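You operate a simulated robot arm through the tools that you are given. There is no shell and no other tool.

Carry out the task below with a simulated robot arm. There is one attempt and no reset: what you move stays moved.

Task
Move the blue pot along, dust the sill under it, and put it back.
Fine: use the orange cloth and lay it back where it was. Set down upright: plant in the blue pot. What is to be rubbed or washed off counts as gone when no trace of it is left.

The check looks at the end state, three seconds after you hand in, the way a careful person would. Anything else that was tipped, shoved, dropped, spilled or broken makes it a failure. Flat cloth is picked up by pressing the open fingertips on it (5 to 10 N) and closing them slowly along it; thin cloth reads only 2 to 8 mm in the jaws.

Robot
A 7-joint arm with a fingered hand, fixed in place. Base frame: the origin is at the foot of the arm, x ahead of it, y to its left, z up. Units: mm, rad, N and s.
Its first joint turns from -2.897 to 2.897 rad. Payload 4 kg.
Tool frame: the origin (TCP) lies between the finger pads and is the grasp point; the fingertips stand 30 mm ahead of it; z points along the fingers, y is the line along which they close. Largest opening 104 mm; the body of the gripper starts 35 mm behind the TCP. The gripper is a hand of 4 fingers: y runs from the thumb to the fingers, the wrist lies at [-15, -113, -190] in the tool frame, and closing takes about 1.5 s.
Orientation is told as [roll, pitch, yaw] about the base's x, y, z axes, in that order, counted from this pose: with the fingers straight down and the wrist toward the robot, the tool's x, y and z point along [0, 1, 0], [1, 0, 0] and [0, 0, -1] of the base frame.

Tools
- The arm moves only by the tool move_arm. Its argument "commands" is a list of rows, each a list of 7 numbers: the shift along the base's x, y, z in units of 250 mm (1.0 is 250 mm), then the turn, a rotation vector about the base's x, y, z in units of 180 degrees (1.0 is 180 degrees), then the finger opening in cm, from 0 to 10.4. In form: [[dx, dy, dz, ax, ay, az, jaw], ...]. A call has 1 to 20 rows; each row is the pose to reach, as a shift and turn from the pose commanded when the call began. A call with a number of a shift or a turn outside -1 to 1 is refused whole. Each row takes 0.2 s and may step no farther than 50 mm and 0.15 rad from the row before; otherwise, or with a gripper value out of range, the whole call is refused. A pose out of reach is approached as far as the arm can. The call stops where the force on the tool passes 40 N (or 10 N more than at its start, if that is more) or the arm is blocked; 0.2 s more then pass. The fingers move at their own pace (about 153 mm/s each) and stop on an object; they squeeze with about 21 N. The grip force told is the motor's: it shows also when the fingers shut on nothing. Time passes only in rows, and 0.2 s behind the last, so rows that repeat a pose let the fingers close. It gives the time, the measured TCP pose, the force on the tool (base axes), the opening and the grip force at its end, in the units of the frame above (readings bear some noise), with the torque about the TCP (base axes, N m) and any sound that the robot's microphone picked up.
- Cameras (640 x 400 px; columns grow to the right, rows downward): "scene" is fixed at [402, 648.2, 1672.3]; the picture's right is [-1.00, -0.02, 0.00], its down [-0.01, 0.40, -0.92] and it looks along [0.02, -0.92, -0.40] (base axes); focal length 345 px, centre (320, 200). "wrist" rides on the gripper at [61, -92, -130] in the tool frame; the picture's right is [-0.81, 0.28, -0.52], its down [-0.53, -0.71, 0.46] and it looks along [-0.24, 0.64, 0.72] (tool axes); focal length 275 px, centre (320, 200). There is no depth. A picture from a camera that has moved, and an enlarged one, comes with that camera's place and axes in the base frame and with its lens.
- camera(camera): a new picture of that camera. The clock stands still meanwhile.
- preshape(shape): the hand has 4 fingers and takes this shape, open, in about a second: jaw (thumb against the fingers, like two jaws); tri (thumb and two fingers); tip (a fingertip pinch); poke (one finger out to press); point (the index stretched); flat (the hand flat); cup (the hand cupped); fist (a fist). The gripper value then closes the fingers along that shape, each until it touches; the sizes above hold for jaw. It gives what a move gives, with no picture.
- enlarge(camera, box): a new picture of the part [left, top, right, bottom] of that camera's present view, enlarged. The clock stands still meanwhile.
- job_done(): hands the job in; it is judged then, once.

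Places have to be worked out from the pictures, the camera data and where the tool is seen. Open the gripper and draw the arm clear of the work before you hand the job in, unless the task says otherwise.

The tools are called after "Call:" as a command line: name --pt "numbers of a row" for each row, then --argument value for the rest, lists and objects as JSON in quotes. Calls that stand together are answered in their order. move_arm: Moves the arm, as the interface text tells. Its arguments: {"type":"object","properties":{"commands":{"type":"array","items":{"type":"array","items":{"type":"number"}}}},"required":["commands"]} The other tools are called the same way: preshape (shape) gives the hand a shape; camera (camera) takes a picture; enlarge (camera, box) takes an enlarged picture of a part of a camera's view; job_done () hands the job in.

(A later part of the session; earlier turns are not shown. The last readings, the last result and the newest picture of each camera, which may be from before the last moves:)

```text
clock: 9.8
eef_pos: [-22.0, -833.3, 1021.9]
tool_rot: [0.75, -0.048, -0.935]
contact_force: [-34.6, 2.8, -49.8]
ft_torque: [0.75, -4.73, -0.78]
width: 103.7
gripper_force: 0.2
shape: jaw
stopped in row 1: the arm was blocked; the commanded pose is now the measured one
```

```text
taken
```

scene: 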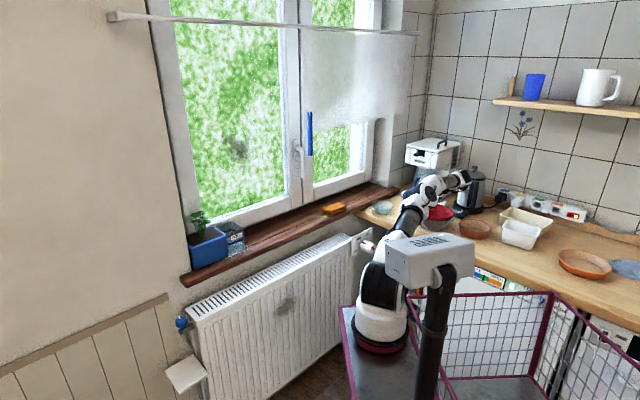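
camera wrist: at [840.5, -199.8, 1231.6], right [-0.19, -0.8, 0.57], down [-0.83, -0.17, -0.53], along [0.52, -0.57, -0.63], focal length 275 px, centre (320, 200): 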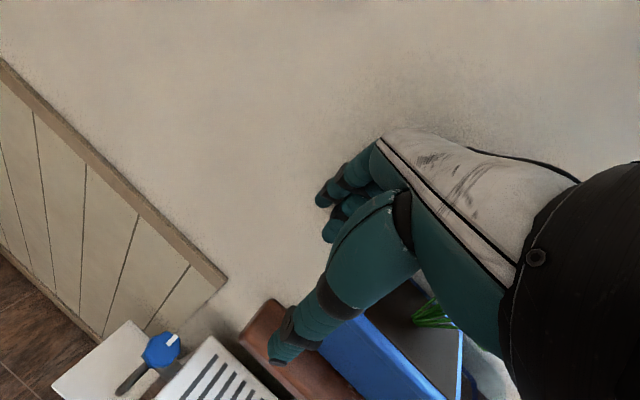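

I'll look closely at the pot, the counter and the base to see the state of things before the next move.

Call:
enlarge --camera "scene" --box '[170, 180, 290, 290]'

Call:
enlarge --camera "scene" --box '[330, 150, 530, 280]'

Call:
enlarge --camera "scene" --box '[320, 220, 560, 400]'

Call:
camera --camera "wrist"

```text
3.64 times, centred on (230, 235) of scene
camera zoom: at [402.0, 648.2, 1672.3], right [-1.0, -0.02, 0.0], down [-0.01, 0.4, -0.92], along [0.02, -0.92, -0.4], focal length 1254 px, centre (647, 73)
```

zoom: 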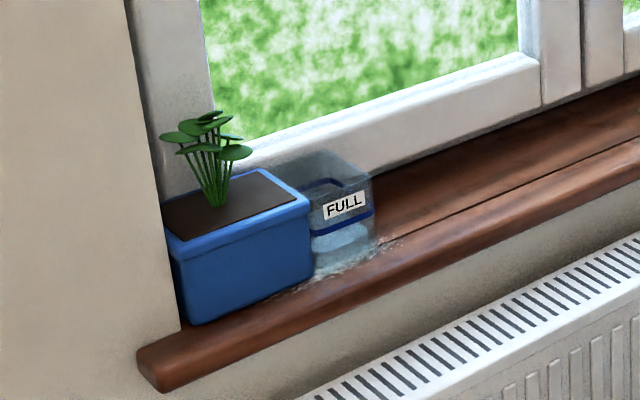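

```text
3.08 times, centred on (430, 215) of scene
camera zoom: at [402.0, 648.2, 1672.3], right [-1.0, -0.02, 0.0], down [-0.01, 0.4, -0.92], along [0.02, -0.92, -0.4], focal length 1061 px, centre (-18, 154)
```

zoom: 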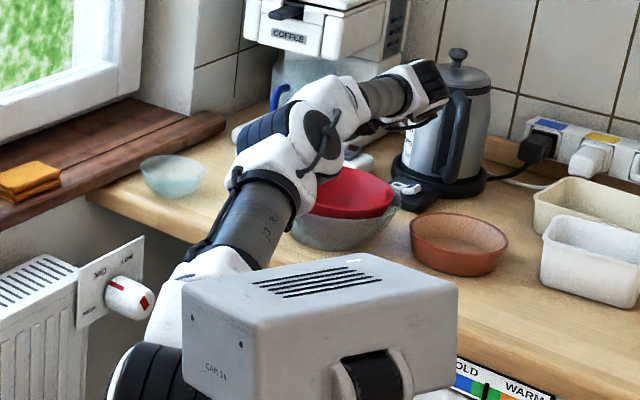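

```text
2.22 times, centred on (440, 310) of scene
camera zoom: at [402.0, 648.2, 1672.3], right [-1.0, -0.02, 0.0], down [-0.01, 0.4, -0.92], along [0.02, -0.92, -0.4], focal length 766 px, centre (53, -44)
```

zoom: 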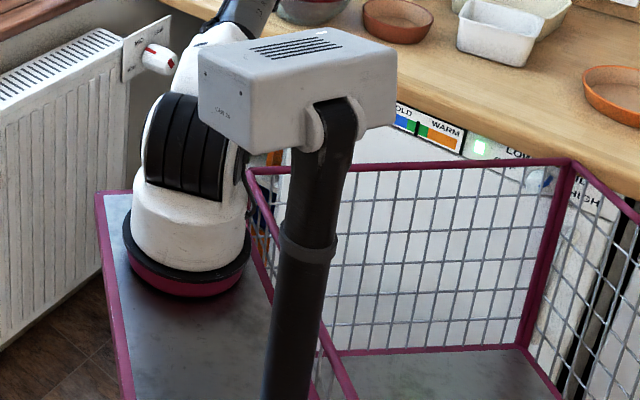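

```text
taken
camera wrist: at [-115.9, -781.5, 1154.6], right [-0.59, -0.79, -0.16], down [-0.47, 0.5, -0.73], along [0.66, -0.36, -0.66], focal length 275 px, centre (320, 200)
```

wrist: 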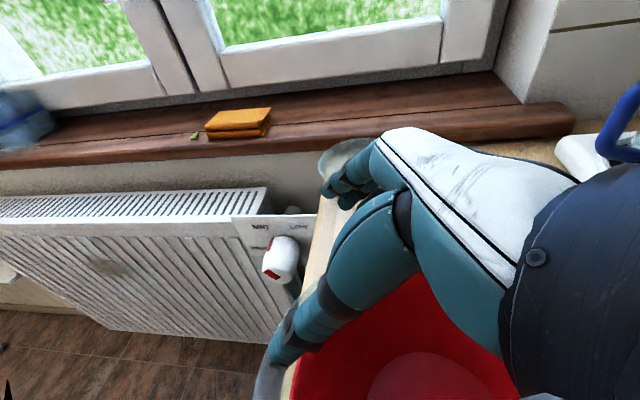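

The pot has been shoved about 45 mm towards the wall and the jar moved too, with water on the sill. I need the arm under control first, so I hold again and compare commanded and measured pose.

Call:
move_arm --pt "0 0 0.02 0 0 0 10.4"

Call:
camera --camera "scene"

```text
clock: 10.2
eef_pos: [19.6, -685.3, 1161.5]
tool_rot: [0.602, -0.17, -0.99]
contact_force: [0.3, -3.9, 1.0]
ft_torque: [0.2, 0.12, 0.2]
width: 103.9
gripper_force: 0.1
shape: jaw
stopped in row 1: the arm was blocked; the commanded pose is now the measured one
```

```text
taken
```

scene: 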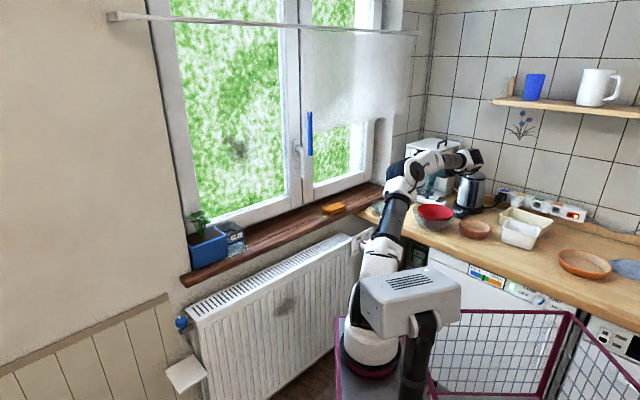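

The base is back in its original place and tool force is near zero. I'll hold briefly to confirm that it is steady.

Call:
move_arm --pt "0 0 0 0 0 0 10.4" --pt "0 0 0 0 0 0 10.4" --pt "0 0 0 0 0 0 10.4"

Call:
camera --camera "scene"

Call:
camera --camera "wrist"

```text
clock: 11.0
eef_pos: [34.2, -709.3, 1155.1]
tool_rot: [0.608, -0.163, -0.965]
contact_force: [-0.1, -0.4, 0.0]
ft_torque: [0.0, 0.0, 0.02]
width: 103.7
gripper_force: 0.0
shape: jaw
```

```text
taken
```

scene: 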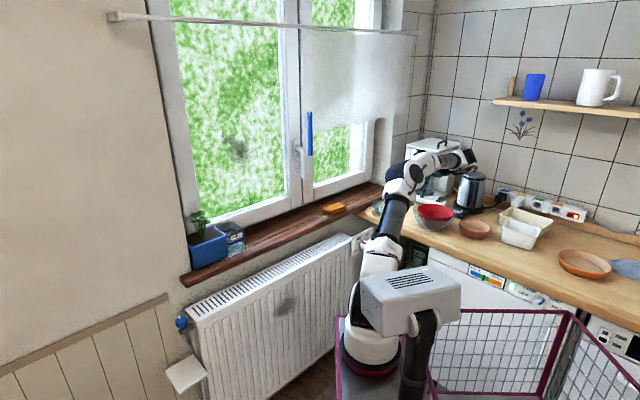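

```text
taken
camera wrist: at [-50.8, -630.9, 1280.4], right [-0.63, -0.78, 0.01], down [-0.48, 0.39, -0.78], along [0.61, -0.5, -0.62], focal length 275 px, centre (320, 200)
```

wrist: 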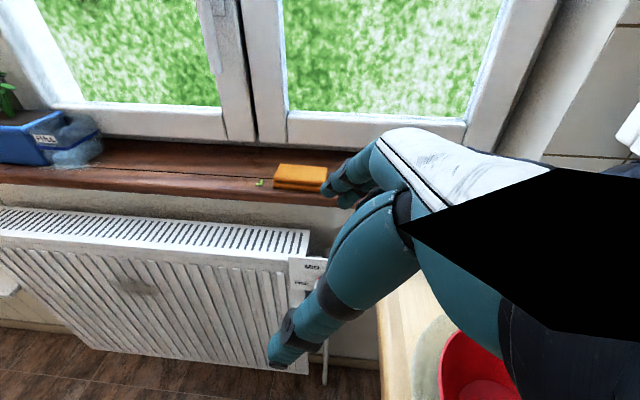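

The arm is steady and obeying again at (34,-709,1155). I'll withdraw from the counter into the room side, level the hand back to tool-down with -45° yaw, in gentle steps, staying well within reach.

Call:
move_arm --pt "0 0.06 0.06 0 0 0 10.4" --pt "0 0.16 0.12 0 0 0 10.4" --pt "0 0.28 0.18 0 0 0 10.4" --pt "0 0.4 0.24 0 0 0 10.4" --pt "0 0.52 0.28 0 0 0 10.4" --pt "0 0.64 0.28 0 0 0 10.4" --pt "0.06 0.72 0.28 -0.0142 0.0301 0.0066 10.4" --pt "0.14 0.8 0.28 -0.0284 0.0602 0.0132 10.4" --pt "0.24 0.8 0.28 -0.0427 0.0904 0.0199 10.4" --pt "0.36 0.8 0.28 -0.0569 0.1205 0.0265 10.4" --pt "0.48 0.8 0.28 -0.0711 0.1506 0.0331 10.4" --pt "0.6 0.8 0.28 -0.0853 0.1807 0.0397 10.4" --pt "0.6 0.8 0.28 -0.0853 0.1807 0.0397 10.4"

Call:
camera --camera "scene"

```text
clock: 13.8
eef_pos: [183.7, -508.1, 1223.9]
tool_rot: [-0.001, 0.001, -0.784]
contact_force: [0.1, 0.6, -0.1]
ft_torque: [-0.02, -0.01, -0.03]
width: 104.2
gripper_force: 0.0
shape: jaw
```

```text
taken
```

scene: 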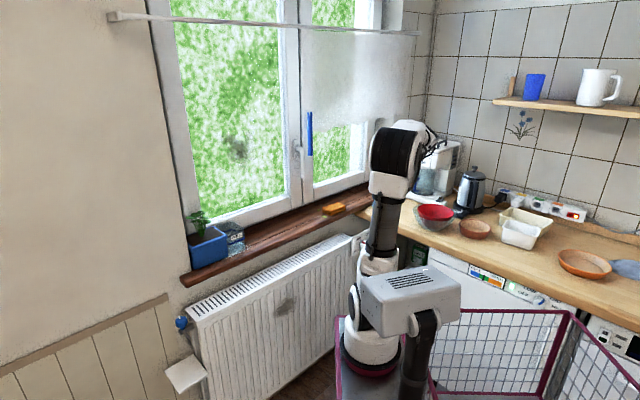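

Control is good again and the pose is exact. I'll move back to the earlier viewing pose beside the sill to inspect the pot, jar and sill.

Call:
move_arm --pt "0.12 0 0 0 0 0 10.4" --pt "0.24 0.01 0 0 0 0 10.4" --pt "0.36 0.02 0 0 0 0 10.4" --pt "0.48 0.03 0 0 0 0 10.4" --pt "0.6 0.04 0 0 0 0 10.4" --pt "0.72 0.05 0 0 0 0 10.4" --pt "0.84 0.06 0 0 0 0 10.4" --pt "0.96 0.07 0 0 0 0 10.4" --pt "0.96 0.07 0 0 0 0 10.4"

Call:
camera --camera "wrist"

Call:
enlarge --camera "wrist" --box '[80, 0, 380, 250]'

Call:
enlarge --camera "scene" --box '[330, 130, 480, 280]'

```text
clock: 15.8
eef_pos: [424.9, -492.9, 1223.6]
tool_rot: [-0.001, 0.002, -0.783]
contact_force: [0.0, -0.4, -0.5]
ft_torque: [-0.01, 0.01, -0.01]
width: 104.0
gripper_force: 0.0
shape: jaw
```

```text
taken
camera wrist: at [402.5, -383.8, 1354.9], right [-0.38, -0.77, 0.52], down [-0.88, 0.13, -0.45], along [0.28, -0.63, -0.72], focal length 275 px, centre (320, 200)
```

wrist: 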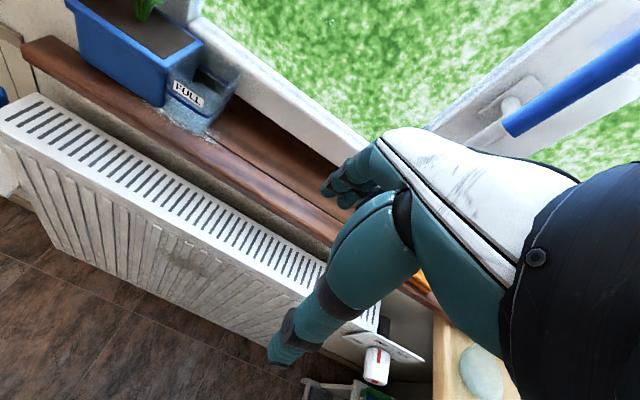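

```text
1.60 times, centred on (230, 125) of wrist
camera zoom: at [402.5, -383.8, 1354.9], right [-0.38, -0.77, 0.52], down [-0.88, 0.13, -0.45], along [0.28, -0.63, -0.72], focal length 440 px, centre (464, 320)
```

zoom: 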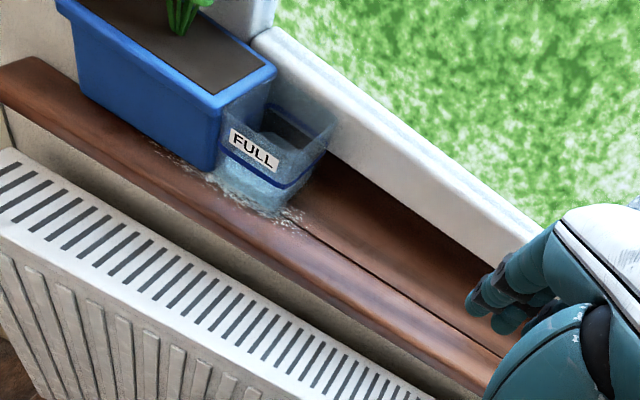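

```text
2.67 times, centred on (405, 205) of scene
camera zoom: at [402.0, 648.2, 1672.3], right [-1.0, -0.02, 0.0], down [-0.01, 0.4, -0.92], along [0.02, -0.92, -0.4], focal length 919 px, centre (93, 187)
```

zoom: 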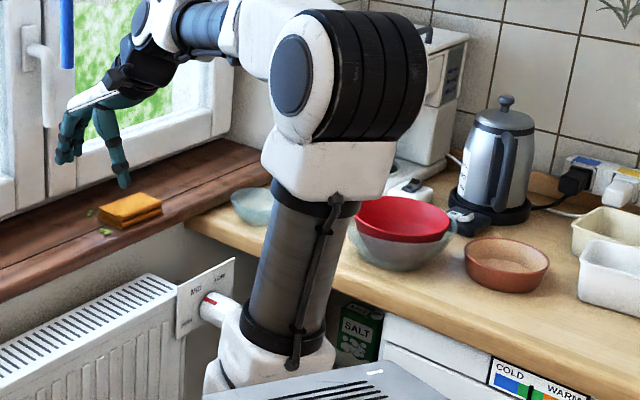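

The arm obeys again. The jar has slid about +47 mm along the sill and spilled some grains, and the pot sits against the wall reveal. I'll go to a closer viewing pose, well inside reach, to measure where they are now.

Call:
move_arm --pt "0.1 0 -0.02 0 0 0 10.4" --pt "0.2 0.01 -0.05 0 0 0 10.4" --pt "0.3 0.01 -0.08 0 0 0 10.4" --pt "0.4 0.01 -0.11 0 0 0 10.4" --pt "0.5 0.01 -0.14 0 0 0 10.4" --pt "0.6 0.01 -0.17 0 0 0 10.4" --pt "0.6 0.01 -0.17 0 0 0 10.4"

Call:
camera --camera "wrist"

Call:
enlarge --camera "wrist" --box '[100, 100, 300, 260]'

Call:
enlarge --camera "scene" --box '[180, 200, 270, 290]'

```text
clock: 17.4
eef_pos: [574.4, -487.9, 1182.8]
tool_rot: [0.0, 0.001, -0.784]
contact_force: [-0.3, 0.4, -0.4]
ft_torque: [0.03, 0.01, 0.03]
width: 103.8
gripper_force: 0.1
shape: jaw
```

```text
taken
camera wrist: at [552.5, -380.8, 1313.7], right [-0.38, -0.77, 0.52], down [-0.88, 0.13, -0.45], along [0.28, -0.63, -0.73], focal length 275 px, centre (320, 200)
```

wrist: 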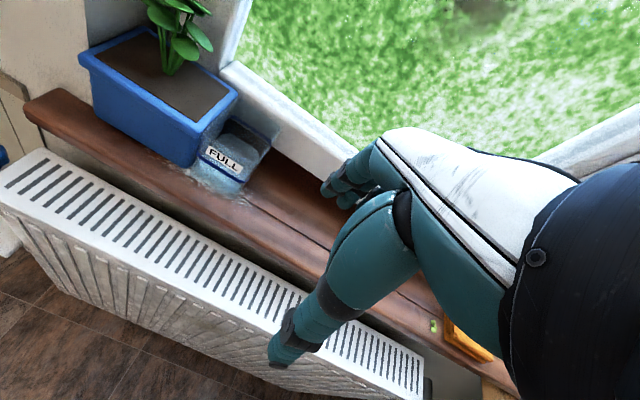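

```text
2.50 times, centred on (200, 180) of wrist
camera zoom: at [552.5, -380.8, 1313.7], right [-0.38, -0.77, 0.52], down [-0.88, 0.13, -0.45], along [0.28, -0.63, -0.73], focal length 688 px, centre (620, 250)
```

zoom: 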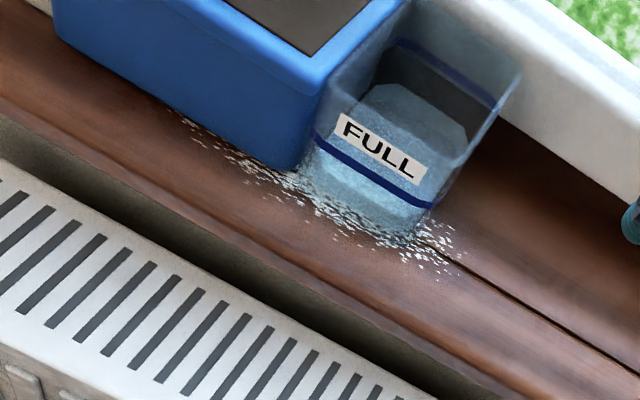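

```text
4.44 times, centred on (225, 245) of scene
camera zoom: at [402.0, 648.2, 1672.3], right [-1.0, -0.02, 0.0], down [-0.01, 0.4, -0.92], along [0.02, -0.92, -0.4], focal length 1532 px, centre (742, 0)
```

zoom: 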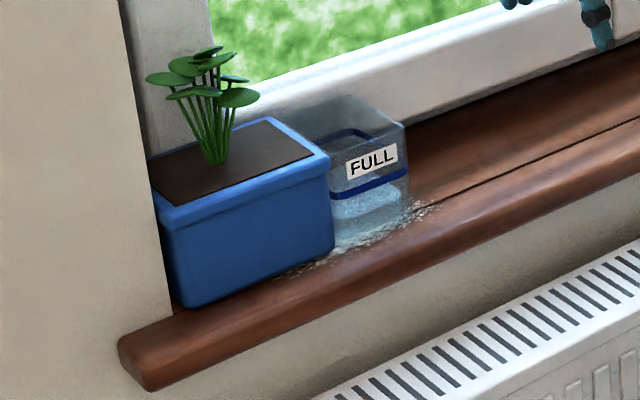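

I judge the jar at u≈125..197, n≈911..999 (moved ≈ +46 along the sill, +19 toward the window), and the pot ≈ +50/+23. I'll try to put things right, starting with the jar. I'll tilt the fingers 20° outward, which gains reach, and approach in small steps while checking that the arm tracks.

Call:
move_arm --pt "0 0 0 -0.0262 -0.0262 0 10.4" --pt "0 0 0 -0.0524 -0.0524 0 10.4" --pt "0 0 0 -0.0786 -0.0786 0 10.4" --pt "0.07 -0.024 -0.035 -0.0786 -0.0786 0 10.4" --pt "0.14 -0.048 -0.07 -0.0786 -0.0786 0 10.4" --pt "0.21 -0.072 -0.105 -0.0786 -0.0786 0 10.4" --pt "0.28 -0.096 -0.14 -0.0786 -0.0786 0 10.4" --pt "0.35 -0.12 -0.175 -0.0786 -0.0786 0 10.4" --pt "0.42 -0.144 -0.21 -0.0786 -0.0786 0 10.4" --pt "0.42 -0.144 -0.21 -0.0786 -0.0786 0 10.4"

Call:
camera --camera "scene"

```text
clock: 19.6
eef_pos: [678.4, -526.5, 1129.2]
tool_rot: [-0.002, -0.347, -0.785]
contact_force: [0.3, -0.4, -0.6]
ft_torque: [-0.02, 0.08, -0.02]
width: 104.1
gripper_force: 0.1
shape: jaw
```

```text
taken
```

scene: 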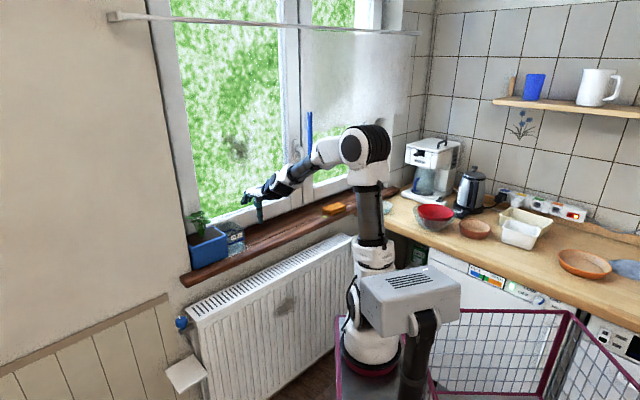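

Tracking is exact here (r≈859). I continue the approach in two shorter stages, watching for lag.

Call:
move_arm --pt "0.06 -0.02 -0.03 0 0 0 10.4" --pt "0.12 -0.041 -0.06 0 0 0 10.4" --pt "0.18 -0.062 -0.09 0 0 0 10.4" --pt "0.24 -0.082 -0.12 0 0 0 10.4" --pt "0.24 -0.082 -0.12 0 0 0 10.4"

Call:
enlarge --camera "scene" --box '[180, 130, 300, 280]'

Call:
camera --camera "wrist"

```text
clock: 20.8
eef_pos: [740.2, -543.7, 1101.1]
tool_rot: [0.001, -0.35, -0.783]
contact_force: [0.4, -0.9, -0.3]
ft_torque: [0.04, 0.02, 0.01]
width: 103.7
gripper_force: 0.0
shape: jaw
```

```text
2.67 times, centred on (240, 205) of scene
camera zoom: at [402.0, 648.2, 1672.3], right [-1.0, -0.02, 0.0], down [-0.01, 0.4, -0.92], along [0.02, -0.92, -0.4], focal length 919 px, centre (533, 187)
```

zoom: 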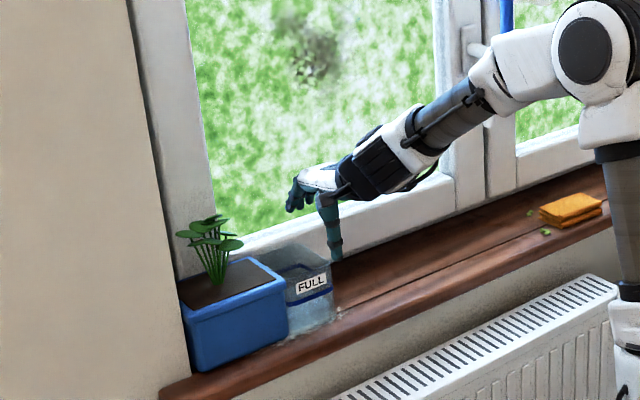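

```text
taken
camera wrist: at [689.8, -409.3, 1192.4], right [-0.51, -0.63, 0.58], down [-0.74, -0.01, -0.67], along [0.43, -0.78, -0.46], focal length 275 px, centre (320, 200)
```

wrist: 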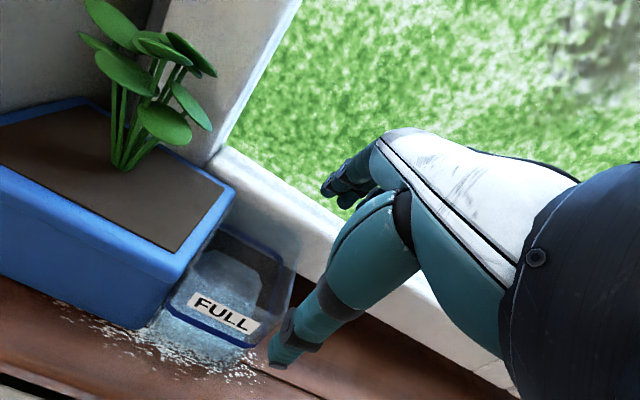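

Reach is fine with the tilt. I'll zoom on the jar to fix its exact place before lowering the jaws over it.

Call:
enlarge --camera "wrist" --box '[140, 190, 320, 390]'

Call:
enlarge --camera "scene" --box '[210, 200, 260, 265]'

```text
2.00 times, centred on (230, 290) of wrist
camera zoom: at [689.8, -409.3, 1192.4], right [-0.51, -0.63, 0.58], down [-0.74, -0.01, -0.67], along [0.43, -0.78, -0.46], focal length 551 px, centre (500, 20)
```

zoom: 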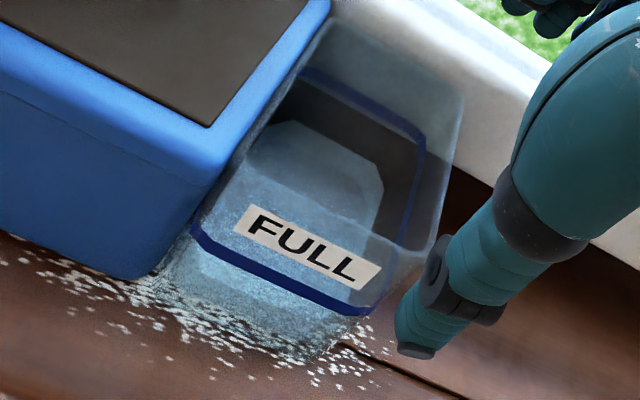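

```text
6.15 times, centred on (235, 232) of scene
camera zoom: at [402.0, 648.2, 1672.3], right [-1.0, -0.02, 0.0], down [-0.01, 0.4, -0.92], along [0.02, -0.92, -0.4], focal length 2121 px, centre (843, 0)
```

zoom: 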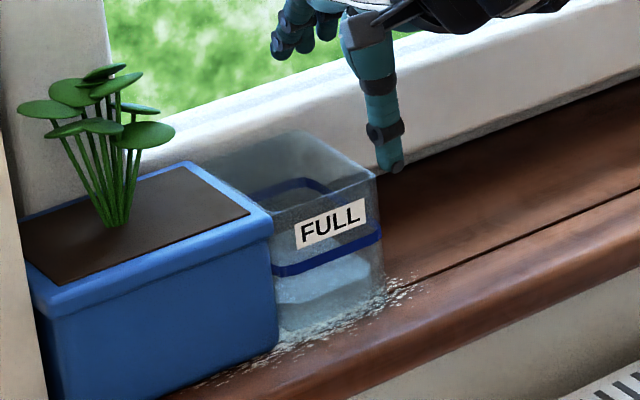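

The jar is an open-topped thin-walled box, so pinching its front wall with the fingertips and sliding it is gentler than spanning it. I'll take the "tip" shape here, above the jar, and look at the fingers.

Call:
move_arm --pt "-0.02 0.02 0.04 0 0 0 10.4" --pt "-0.04 0.04 0.08 0 0 0 10.4" --pt "-0.04 0.04 0.08 0 0 0 10.4"

Call:
preshape --shape "tip"

Call:
camera --camera "wrist"

Call:
enlarge --camera "scene" --box '[190, 160, 280, 260]'

```text
clock: 21.6
eef_pos: [728.4, -534.3, 1119.8]
tool_rot: [0.0, -0.347, -0.782]
contact_force: [0.0, 0.2, 0.4]
ft_torque: [-0.01, 0.0, 0.0]
width: 103.6
gripper_force: 0.0
shape: jaw
```

```text
clock: 22.5
eef_pos: [728.3, -534.9, 1119.4]
tool_rot: [0.0, -0.346, -0.785]
contact_force: [-0.8, 0.5, -0.1]
ft_torque: [0.02, 0.01, 0.02]
width: 104.2
gripper_force: 0.1
shape: tip
```

```text
taken
camera wrist: at [679.1, -399.0, 1211.8], right [-0.51, -0.63, 0.58], down [-0.74, -0.01, -0.67], along [0.43, -0.77, -0.46], focal length 275 px, centre (320, 200)
```

wrist: 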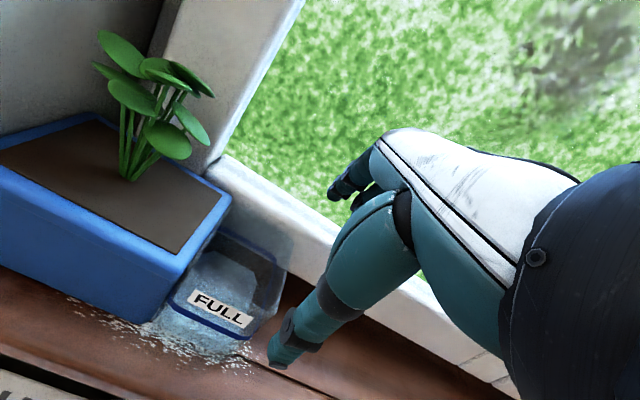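

```text
4.00 times, centred on (235, 210) of scene
camera zoom: at [402.0, 648.2, 1672.3], right [-1.0, -0.02, 0.0], down [-0.01, 0.4, -0.92], along [0.02, -0.92, -0.4], focal length 1379 px, centre (660, 160)
```

zoom: 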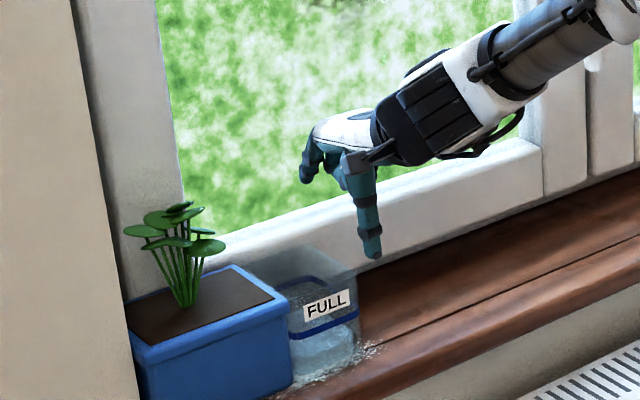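

In this shape only thumb and one finger are out. I judge the jar now at u≈119..200, n≈916..1012, top z≈1015 — shifted (+51,+21) just like the pot. I'll lower the open fingertips astride its front wall (thumb outside, finger inside).

Call:
move_arm --pt "0.04 0.002 -0.04 0 0 0 5.0" --pt "0.08 0.004 -0.09 0 0 0 5.0" --pt "0.124 0.006 -0.14 0 0 0 5.0" --pt "0.124 0.006 -0.2 0 0 0 5.0" --pt "0.124 0.006 -0.26 0 0 0 5.0" --pt "0.124 0.006 -0.26 0 0 0 5.0"

Call:
enlarge --camera "scene" --box '[190, 170, 280, 270]'

Call:
enlarge --camera "wrist" --box '[140, 120, 400, 400]'

```text
clock: 23.9
eef_pos: [759.1, -531.5, 1055.6]
tool_rot: [0.001, -0.349, -0.784]
contact_force: [-1.3, 0.9, 0.9]
ft_torque: [0.07, 0.07, 0.0]
width: 51.6
gripper_force: 0.0
shape: tip
```

```text
4.00 times, centred on (235, 220) of scene
camera zoom: at [402.0, 648.2, 1672.3], right [-1.0, -0.02, 0.0], down [-0.01, 0.4, -0.92], along [0.02, -0.92, -0.4], focal length 1379 px, centre (660, 120)
```

zoom: 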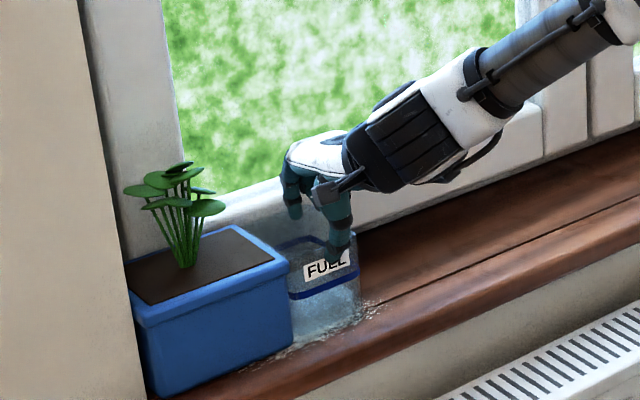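

```text
1.43 times, centred on (270, 260) of wrist
camera zoom: at [709.6, -397.1, 1148.0], right [-0.51, -0.63, 0.58], down [-0.74, -0.01, -0.67], along [0.43, -0.78, -0.46], focal length 393 px, centre (391, 114)
```

zoom: 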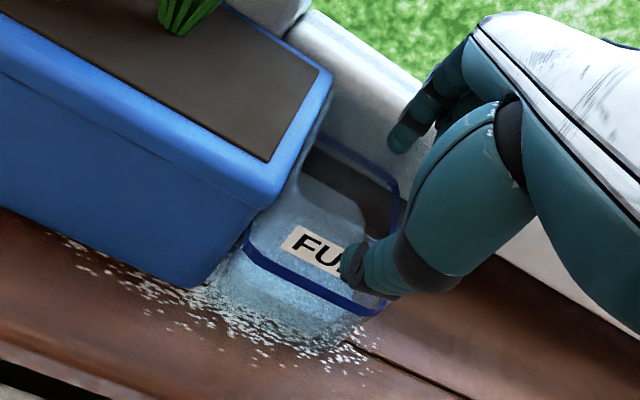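

Thumb is in front of the jar's front wall and the finger above its inside, as planned. I'll go down 40 mm and close gently on the wall.

Call:
move_arm --pt "0 0 -0.05 0 0 0 5.0" --pt "0 0 -0.1 0 0 0 5.0" --pt "0 0 -0.14 0 0 0 5.0" --pt "0 0 -0.165 0 0 0 5.0" --pt "0 0 -0.165 0 0 0 4.0" --pt "0 0 -0.165 0 0 0 3.0" --pt "0 0 -0.165 0 0 0 2.0" --pt "0 0 -0.165 0 0 0 1.0" --pt "0 0 -0.165 0 0 0 0" --pt "0 0 -0.165 0 0 0 0" --pt "0 0 -0.165 0 0 0 0"

Call:
enlarge --camera "wrist" --box '[140, 120, 400, 400]'

Call:
enlarge --camera "scene" --box '[190, 180, 280, 280]'

```text
clock: 26.3
eef_pos: [760.1, -531.7, 1014.6]
tool_rot: [0.001, -0.35, -0.783]
contact_force: [-0.6, 14.0, 12.7]
ft_torque: [-0.07, 0.95, 0.13]
width: 24.5
gripper_force: 21.2
shape: tip
```

```text
1.43 times, centred on (270, 260) of wrist
camera zoom: at [709.6, -397.7, 1106.4], right [-0.51, -0.63, 0.58], down [-0.74, -0.02, -0.67], along [0.43, -0.77, -0.46], focal length 393 px, centre (391, 114)
```

zoom: 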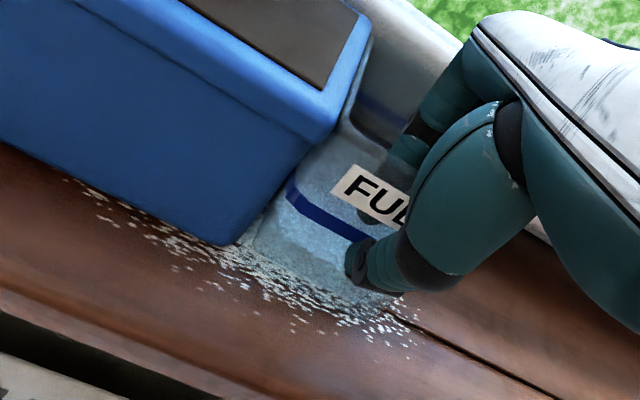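

```text
4.00 times, centred on (235, 230) of scene
camera zoom: at [402.0, 648.2, 1672.3], right [-1.0, -0.02, 0.0], down [-0.01, 0.4, -0.92], along [0.02, -0.92, -0.4], focal length 1379 px, centre (660, 80)
```

zoom: 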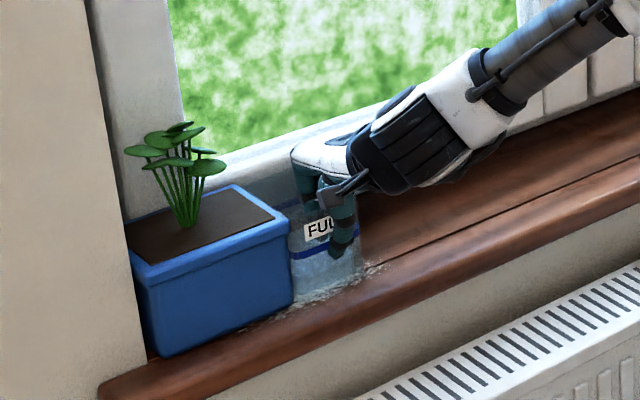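

The pinch holds (21 N, 24 mm). I'll ease up 3 mm and slide 25 mm along -u, then check that the jar follows.

Call:
move_arm --pt "0 0 0.012 0 0 0 0" --pt "-0.014 -0.014 0.016 0 0 0 0" --pt "-0.028 -0.028 0.016 0 0 0 0" --pt "-0.042 -0.042 0.016 0 0 0 0" --pt "-0.056 -0.056 0.016 0 0 0 0" --pt "-0.07 -0.07 0.016 0 0 0 0" --pt "-0.07 -0.07 0.016 0 0 0 0"

Call:
enlarge --camera "wrist" --box '[140, 120, 400, 400]'

Call:
enlarge --camera "scene" --box '[190, 180, 280, 280]'

```text
clock: 27.9
eef_pos: [742.7, -550.0, 1017.1]
tool_rot: [-0.002, -0.347, -0.782]
contact_force: [-0.7, 3.8, -0.6]
ft_torque: [0.12, 0.45, 0.15]
width: 23.1
gripper_force: 20.8
shape: tip
```

```text
1.43 times, centred on (270, 260) of wrist
camera zoom: at [693.0, -414.8, 1109.3], right [-0.51, -0.63, 0.58], down [-0.74, -0.01, -0.67], along [0.43, -0.77, -0.46], focal length 393 px, centre (391, 114)
```

zoom: 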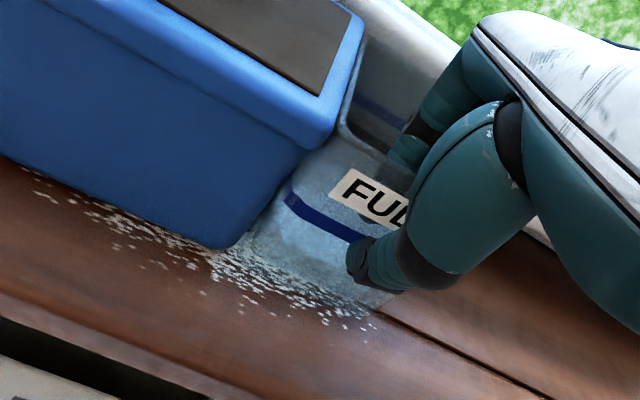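

```text
4.00 times, centred on (235, 230) of scene
camera zoom: at [402.0, 648.2, 1672.3], right [-1.0, -0.02, 0.0], down [-0.01, 0.4, -0.92], along [0.02, -0.92, -0.4], focal length 1379 px, centre (660, 80)
```

zoom: 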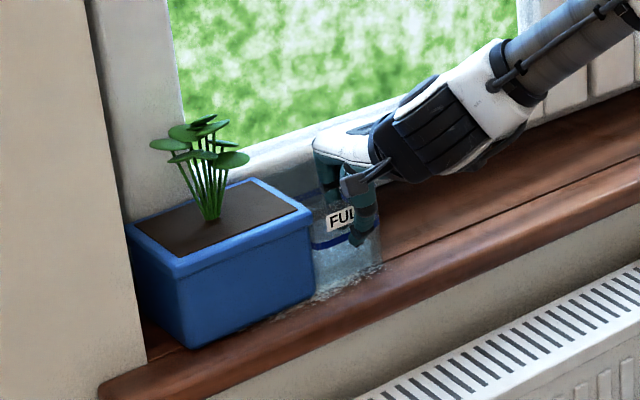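

Unexpectedly the pot follows the jar (its lip seems hooked on the jar's rim), so sliding the jar brings both along the sill with little force. That is just what's needed, so I'll keep sliding both along -u, watching that they move together.

Call:
move_arm --pt "-0.03 -0.03 0 0 0 0 0" --pt "-0.06 -0.06 0 0 0 0 0" --pt "-0.09 -0.09 0 0 0 0 0" --pt "-0.12 -0.12 0 0 0 0 0" --pt "-0.15 -0.15 0 0 0 0 0" --pt "-0.15 -0.15 0 0 0 0 0"

Call:
enlarge --camera "wrist" --box '[0, 50, 400, 400]'

Call:
enlarge --camera "scene" --box '[180, 180, 300, 280]'

```text
clock: 29.3
eef_pos: [703.7, -588.7, 1016.3]
tool_rot: [-0.002, -0.347, -0.784]
contact_force: [-2.1, 3.3, -0.5]
ft_torque: [0.19, 0.47, 0.16]
width: 23.2
gripper_force: 20.3
shape: tip
```

```text
1.14 times, centred on (200, 225) of wrist
camera zoom: at [654.7, -453.3, 1108.8], right [-0.51, -0.63, 0.58], down [-0.74, -0.01, -0.67], along [0.43, -0.78, -0.46], focal length 315 px, centre (457, 171)
```

zoom: 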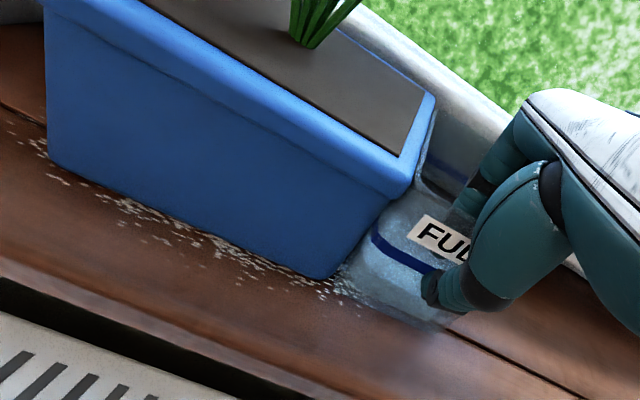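

```text
4.00 times, centred on (240, 230) of scene
camera zoom: at [402.0, 648.2, 1672.3], right [-1.0, -0.02, 0.0], down [-0.01, 0.4, -0.92], along [0.02, -0.92, -0.4], focal length 1379 px, centre (640, 80)
```

zoom: 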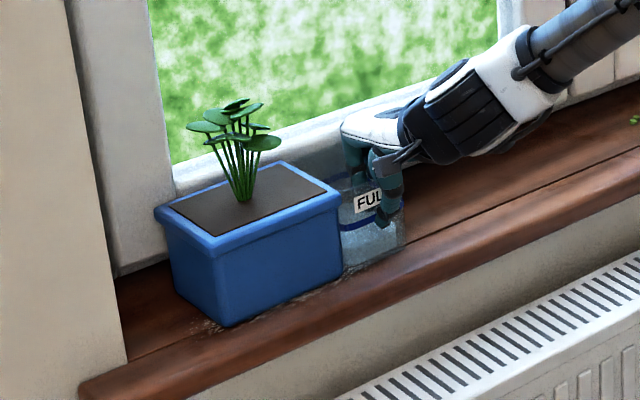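

Both slide together with only a few newtons. I continue another 125 mm so the whole old footprint of the pot is exposed.

Call:
move_arm --pt "-0.03 -0.03 0 0 0 0 0" --pt "-0.06 -0.06 0 0 0 0 0" --pt "-0.09 -0.09 0 0 0 0 0" --pt "-0.12 -0.12 0 0 0 0 0" --pt "-0.15 -0.15 0 0 0 0 0" --pt "-0.18 -0.18 0 0 0 0 0" --pt "-0.21 -0.21 0 0 0 0 0" --pt "-0.24 -0.24 0 0 0 0 0" --pt "-0.27 -0.27 0 0 0 0 0" --pt "-0.3 -0.3 0 0 0 0 0" --pt "-0.33 -0.33 0 0 0 0 0" --pt "-0.36 -0.36 0 0 0 0 0" --pt "-0.36 -0.36 0 0 0 0 0"

Call:
camera --camera "wrist"

Call:
enlarge --camera "scene" --box '[180, 180, 340, 280]'

```text
clock: 32.1
eef_pos: [613.8, -679.5, 1016.6]
tool_rot: [-0.002, -0.346, -0.784]
contact_force: [-1.8, 3.0, 0.7]
ft_torque: [0.17, 0.46, 0.21]
width: 23.2
gripper_force: 21.1
shape: tip
```

```text
taken
camera wrist: at [564.9, -543.4, 1109.0], right [-0.51, -0.63, 0.58], down [-0.74, -0.01, -0.67], along [0.43, -0.78, -0.46], focal length 275 px, centre (320, 200)
```

wrist: 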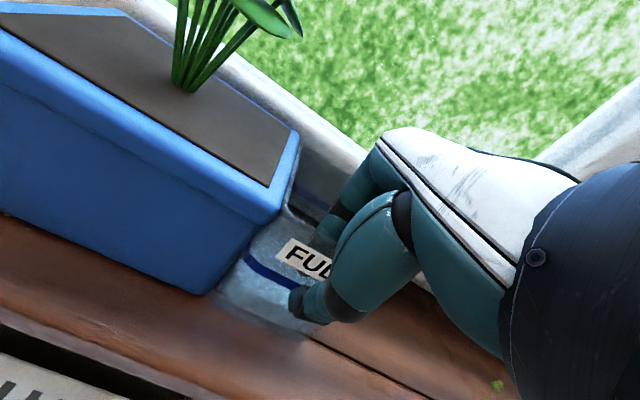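

```text
4.00 times, centred on (260, 230) of scene
camera zoom: at [402.0, 648.2, 1672.3], right [-1.0, -0.02, 0.0], down [-0.01, 0.4, -0.92], along [0.02, -0.92, -0.4], focal length 1379 px, centre (560, 80)
```

zoom: 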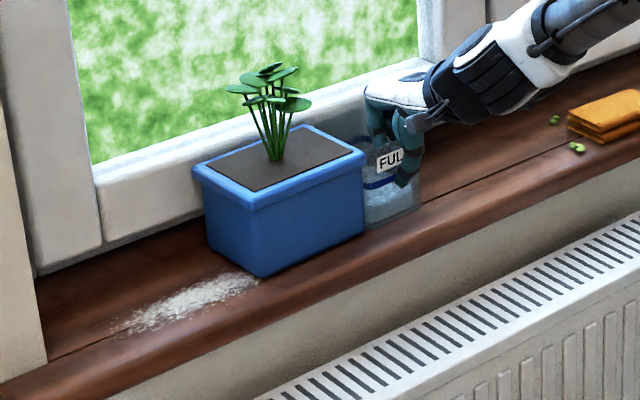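

Very helpful: the white specks are the dust that was under the pot (a patch about u≈105..290, n≈880..925), not a spill. I'll slide pot and jar a further 65 mm so the whole patch is clear.

Call:
move_arm --pt "-0.03 -0.03 0 0 0 0 0" --pt "-0.06 -0.06 0 0 0 0 0" --pt "-0.09 -0.09 0 0 0 0 0" --pt "-0.12 -0.12 0 0 0 0 0" --pt "-0.15 -0.15 0 0 0 0 0" --pt "-0.184 -0.184 0 0 0 0 0" --pt "-0.184 -0.184 0 0 0 0 0"

Call:
camera --camera "wrist"

Call:
enlarge --camera "scene" --box '[180, 170, 340, 290]'

Call:
enlarge --camera "scene" --box '[180, 230, 270, 290]'

```text
clock: 33.7
eef_pos: [567.6, -724.6, 1017.7]
tool_rot: [-0.002, -0.351, -0.784]
contact_force: [-2.0, 3.5, 0.0]
ft_torque: [0.14, 0.49, 0.23]
width: 23.0
gripper_force: 20.8
shape: tip
```

```text
taken
camera wrist: at [518.9, -590.0, 1109.1], right [-0.51, -0.63, 0.58], down [-0.74, -0.01, -0.67], along [0.43, -0.78, -0.46], focal length 275 px, centre (320, 200)
```

wrist: 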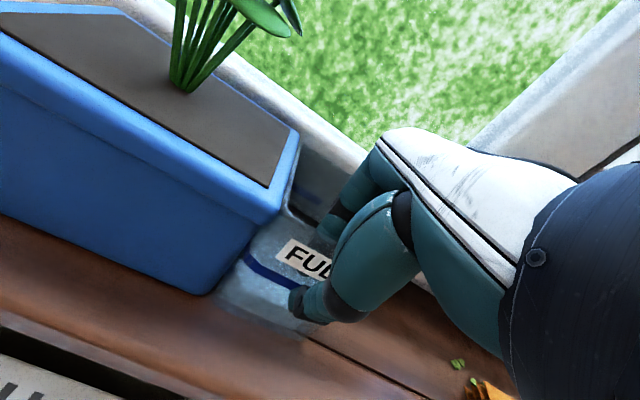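

```text
3.33 times, centred on (260, 230) of scene
camera zoom: at [402.0, 648.2, 1672.3], right [-1.0, -0.02, 0.0], down [-0.01, 0.4, -0.92], along [0.02, -0.92, -0.4], focal length 1149 px, centre (520, 100)
```

zoom: 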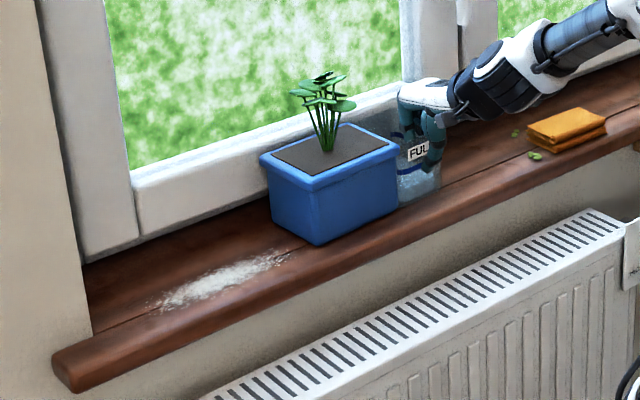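

```text
6.67 times, centred on (225, 260) of scene
camera zoom: at [402.0, 648.2, 1672.3], right [-1.0, -0.02, 0.0], down [-0.01, 0.4, -0.92], along [0.02, -0.92, -0.4], focal length 2298 px, centre (953, -200)
```

zoom: 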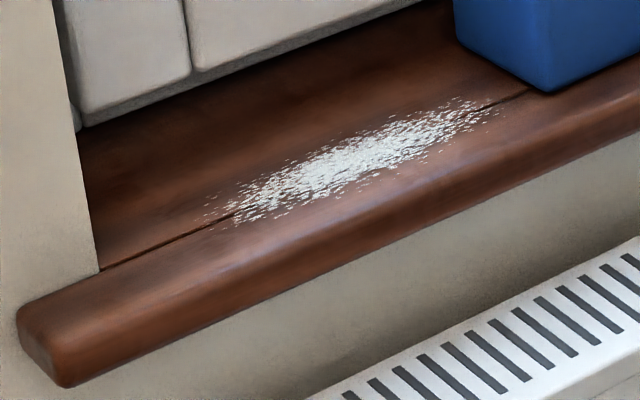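

The whole dust patch (u≈98..285, n≈880..928) is now clear. I'll open the fingers, lift straight out of the jar, and go for a look at the cloth and the leaf bits.

Call:
move_arm --pt "0 0 0 0 0 0 2.5" --pt "0 0 0 0 0 0 4.0" --pt "0 0 0 0 0 0 5.0" --pt "0 0 0 0 0 0 5.0" --pt "0 0 0.06 0 0 0 5.0" --pt "0 0 0.14 0 0 0 5.0" --pt "0 0 0.22 0 0 0 5.0" --pt "0 0 0.3 0 0 0 5.0" --pt "0 0 0.38 0 0 0 5.0" --pt "-0.1 -0.01 0.42 0 0 0 5.0" --pt "-0.22 -0.02 0.46 0 0 0 5.0" --pt "-0.34 -0.04 0.46 0 0 0 5.0" --pt "-0.46 -0.06 0.46 0 0 0 5.0" --pt "-0.58 -0.08 0.46 0 0 0 5.0" --pt "-0.7 -0.1 0.46 0 0 0 5.0" --pt "-0.7 -0.1 0.46 0 0 0 5.0"

Call:
camera --camera "wrist"

Call:
camera --camera "scene"

Call:
enlarge --camera "scene" --box '[225, 170, 365, 260]'

```text
clock: 37.1
eef_pos: [393.0, -750.3, 1132.7]
tool_rot: [-0.001, -0.349, -0.784]
contact_force: [0.4, 0.2, 0.2]
ft_torque: [0.02, -0.01, 0.02]
width: 50.4
gripper_force: 0.1
shape: tip
```

```text
taken
camera wrist: at [344.1, -615.0, 1225.6], right [-0.51, -0.63, 0.58], down [-0.74, -0.01, -0.67], along [0.43, -0.78, -0.46], focal length 275 px, centre (320, 200)
```

wrist: 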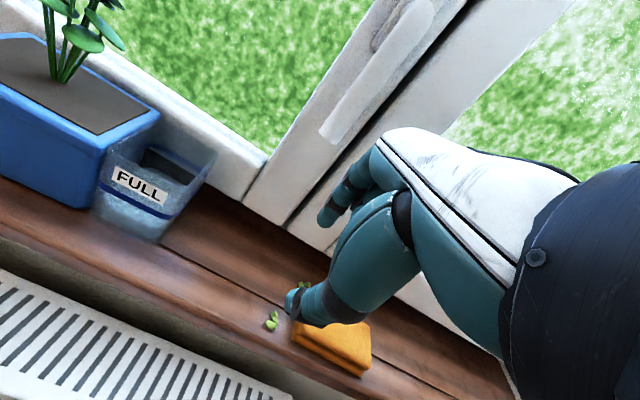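

```text
taken
```

scene: 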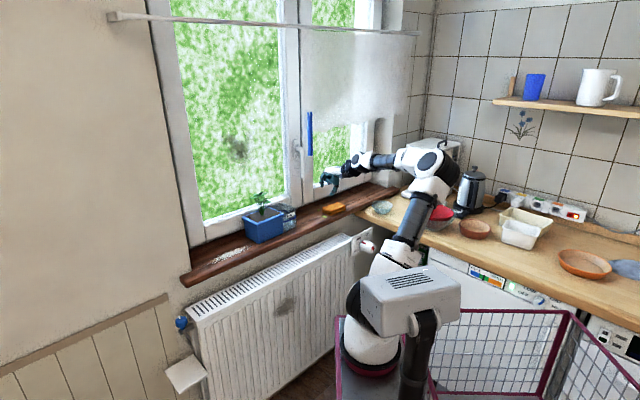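

```text
4.44 times, centred on (295, 215) of scene
camera zoom: at [402.0, 648.2, 1672.3], right [-1.0, -0.02, 0.0], down [-0.01, 0.4, -0.92], along [0.02, -0.92, -0.4], focal length 1532 px, centre (431, 133)
```

zoom: 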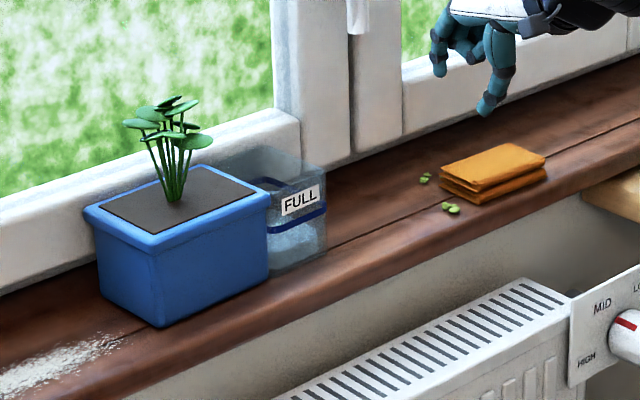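

The jar stands clear and upright and nothing is spilled. Now the cloth: I'll zoom in to fix its outline and the leaf positions.

Call:
enlarge --camera "wrist" --box '[240, 260, 400, 400]'

Call:
enlarge --camera "scene" --box '[310, 190, 360, 225]'

```text
2.86 times, centred on (320, 330) of wrist
camera zoom: at [344.1, -615.0, 1225.6], right [-0.51, -0.63, 0.58], down [-0.74, -0.01, -0.67], along [0.43, -0.78, -0.46], focal length 786 px, centre (320, -171)
```

zoom: 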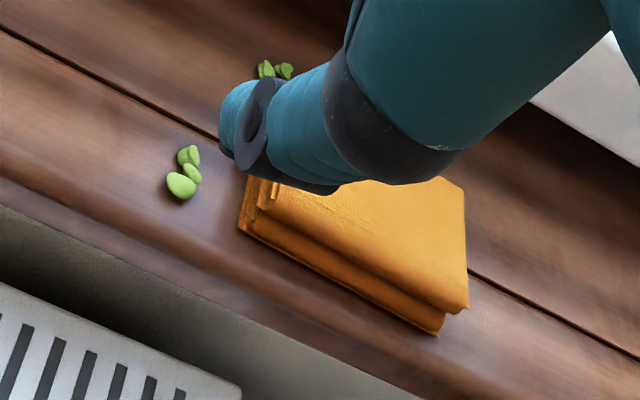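

```text
11.43 times, centred on (335, 208) of scene
camera zoom: at [402.0, 648.2, 1672.3], right [-1.0, -0.02, 0.0], down [-0.01, 0.4, -0.92], along [0.02, -0.92, -0.4], focal length 3940 px, centre (149, 114)
```

zoom: 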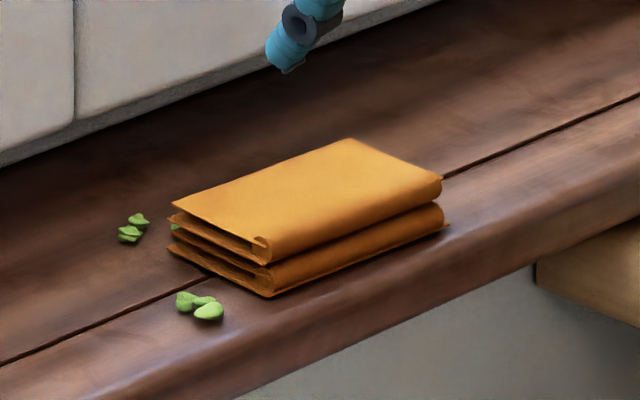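

The cloth stack spans u≈-449..-339, n≈873..937, top z≈960, with leaf bits just off its +u end. I'll take the jaw shape and turn the hand to the radial direction there with a slight outward tilt. Then I'll approach short of it first.

Call:
preshape --shape "jaw"

Call:
move_arm --pt "-0.03 -0.06 -0.04 0.0094 0.0061 -0.022 10.0" --pt "-0.07 -0.14 -0.08 0.0188 0.0122 -0.044 10.0" --pt "-0.11 -0.22 -0.13 0.0282 0.0183 -0.066 10.0" --pt "-0.15 -0.3 -0.18 0.0375 0.0244 -0.088 10.0" --pt "-0.19 -0.39 -0.24 0.0469 0.0305 -0.11 10.0" --pt "-0.228 -0.471 -0.291 0.0563 0.0366 -0.132 10.0" --pt "-0.228 -0.471 -0.291 0.0563 0.0366 -0.132 10.0"

Call:
camera --camera "wrist"

Call:
enlarge --camera "scene" --box '[290, 150, 380, 230]'

```text
clock: 38.0
eef_pos: [394.6, -749.5, 1133.7]
tool_rot: [0.002, -0.348, -0.784]
contact_force: [0.0, 0.0, 0.0]
ft_torque: [0.02, 0.0, 0.02]
width: 103.6
gripper_force: 0.1
shape: jaw
```

```text
clock: 39.6
eef_pos: [338.6, -868.0, 1059.5]
tool_rot: [0.0, -0.138, -1.202]
contact_force: [-0.1, -0.1, -0.2]
ft_torque: [-0.04, -0.01, -0.01]
width: 100.6
gripper_force: 0.0
shape: jaw
```

```text
taken
camera wrist: at [356.0, -744.1, 1176.7], right [-0.68, -0.48, 0.55], down [-0.73, 0.41, -0.55], along [0.04, -0.78, -0.63], focal length 275 px, centre (320, 200)
```

wrist: 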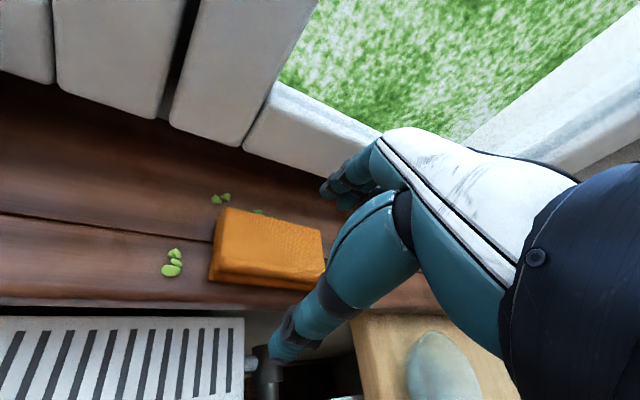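

```text
5.00 times, centred on (335, 190) of scene
camera zoom: at [402.0, 648.2, 1672.3], right [-1.0, -0.02, 0.0], down [-0.01, 0.4, -0.92], along [0.02, -0.92, -0.4], focal length 1724 px, centre (245, 250)
```

zoom: 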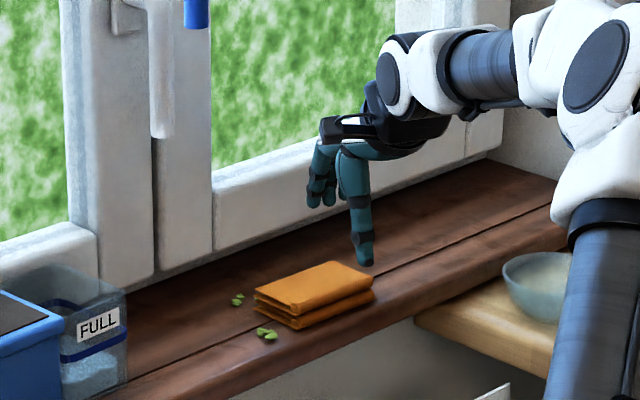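

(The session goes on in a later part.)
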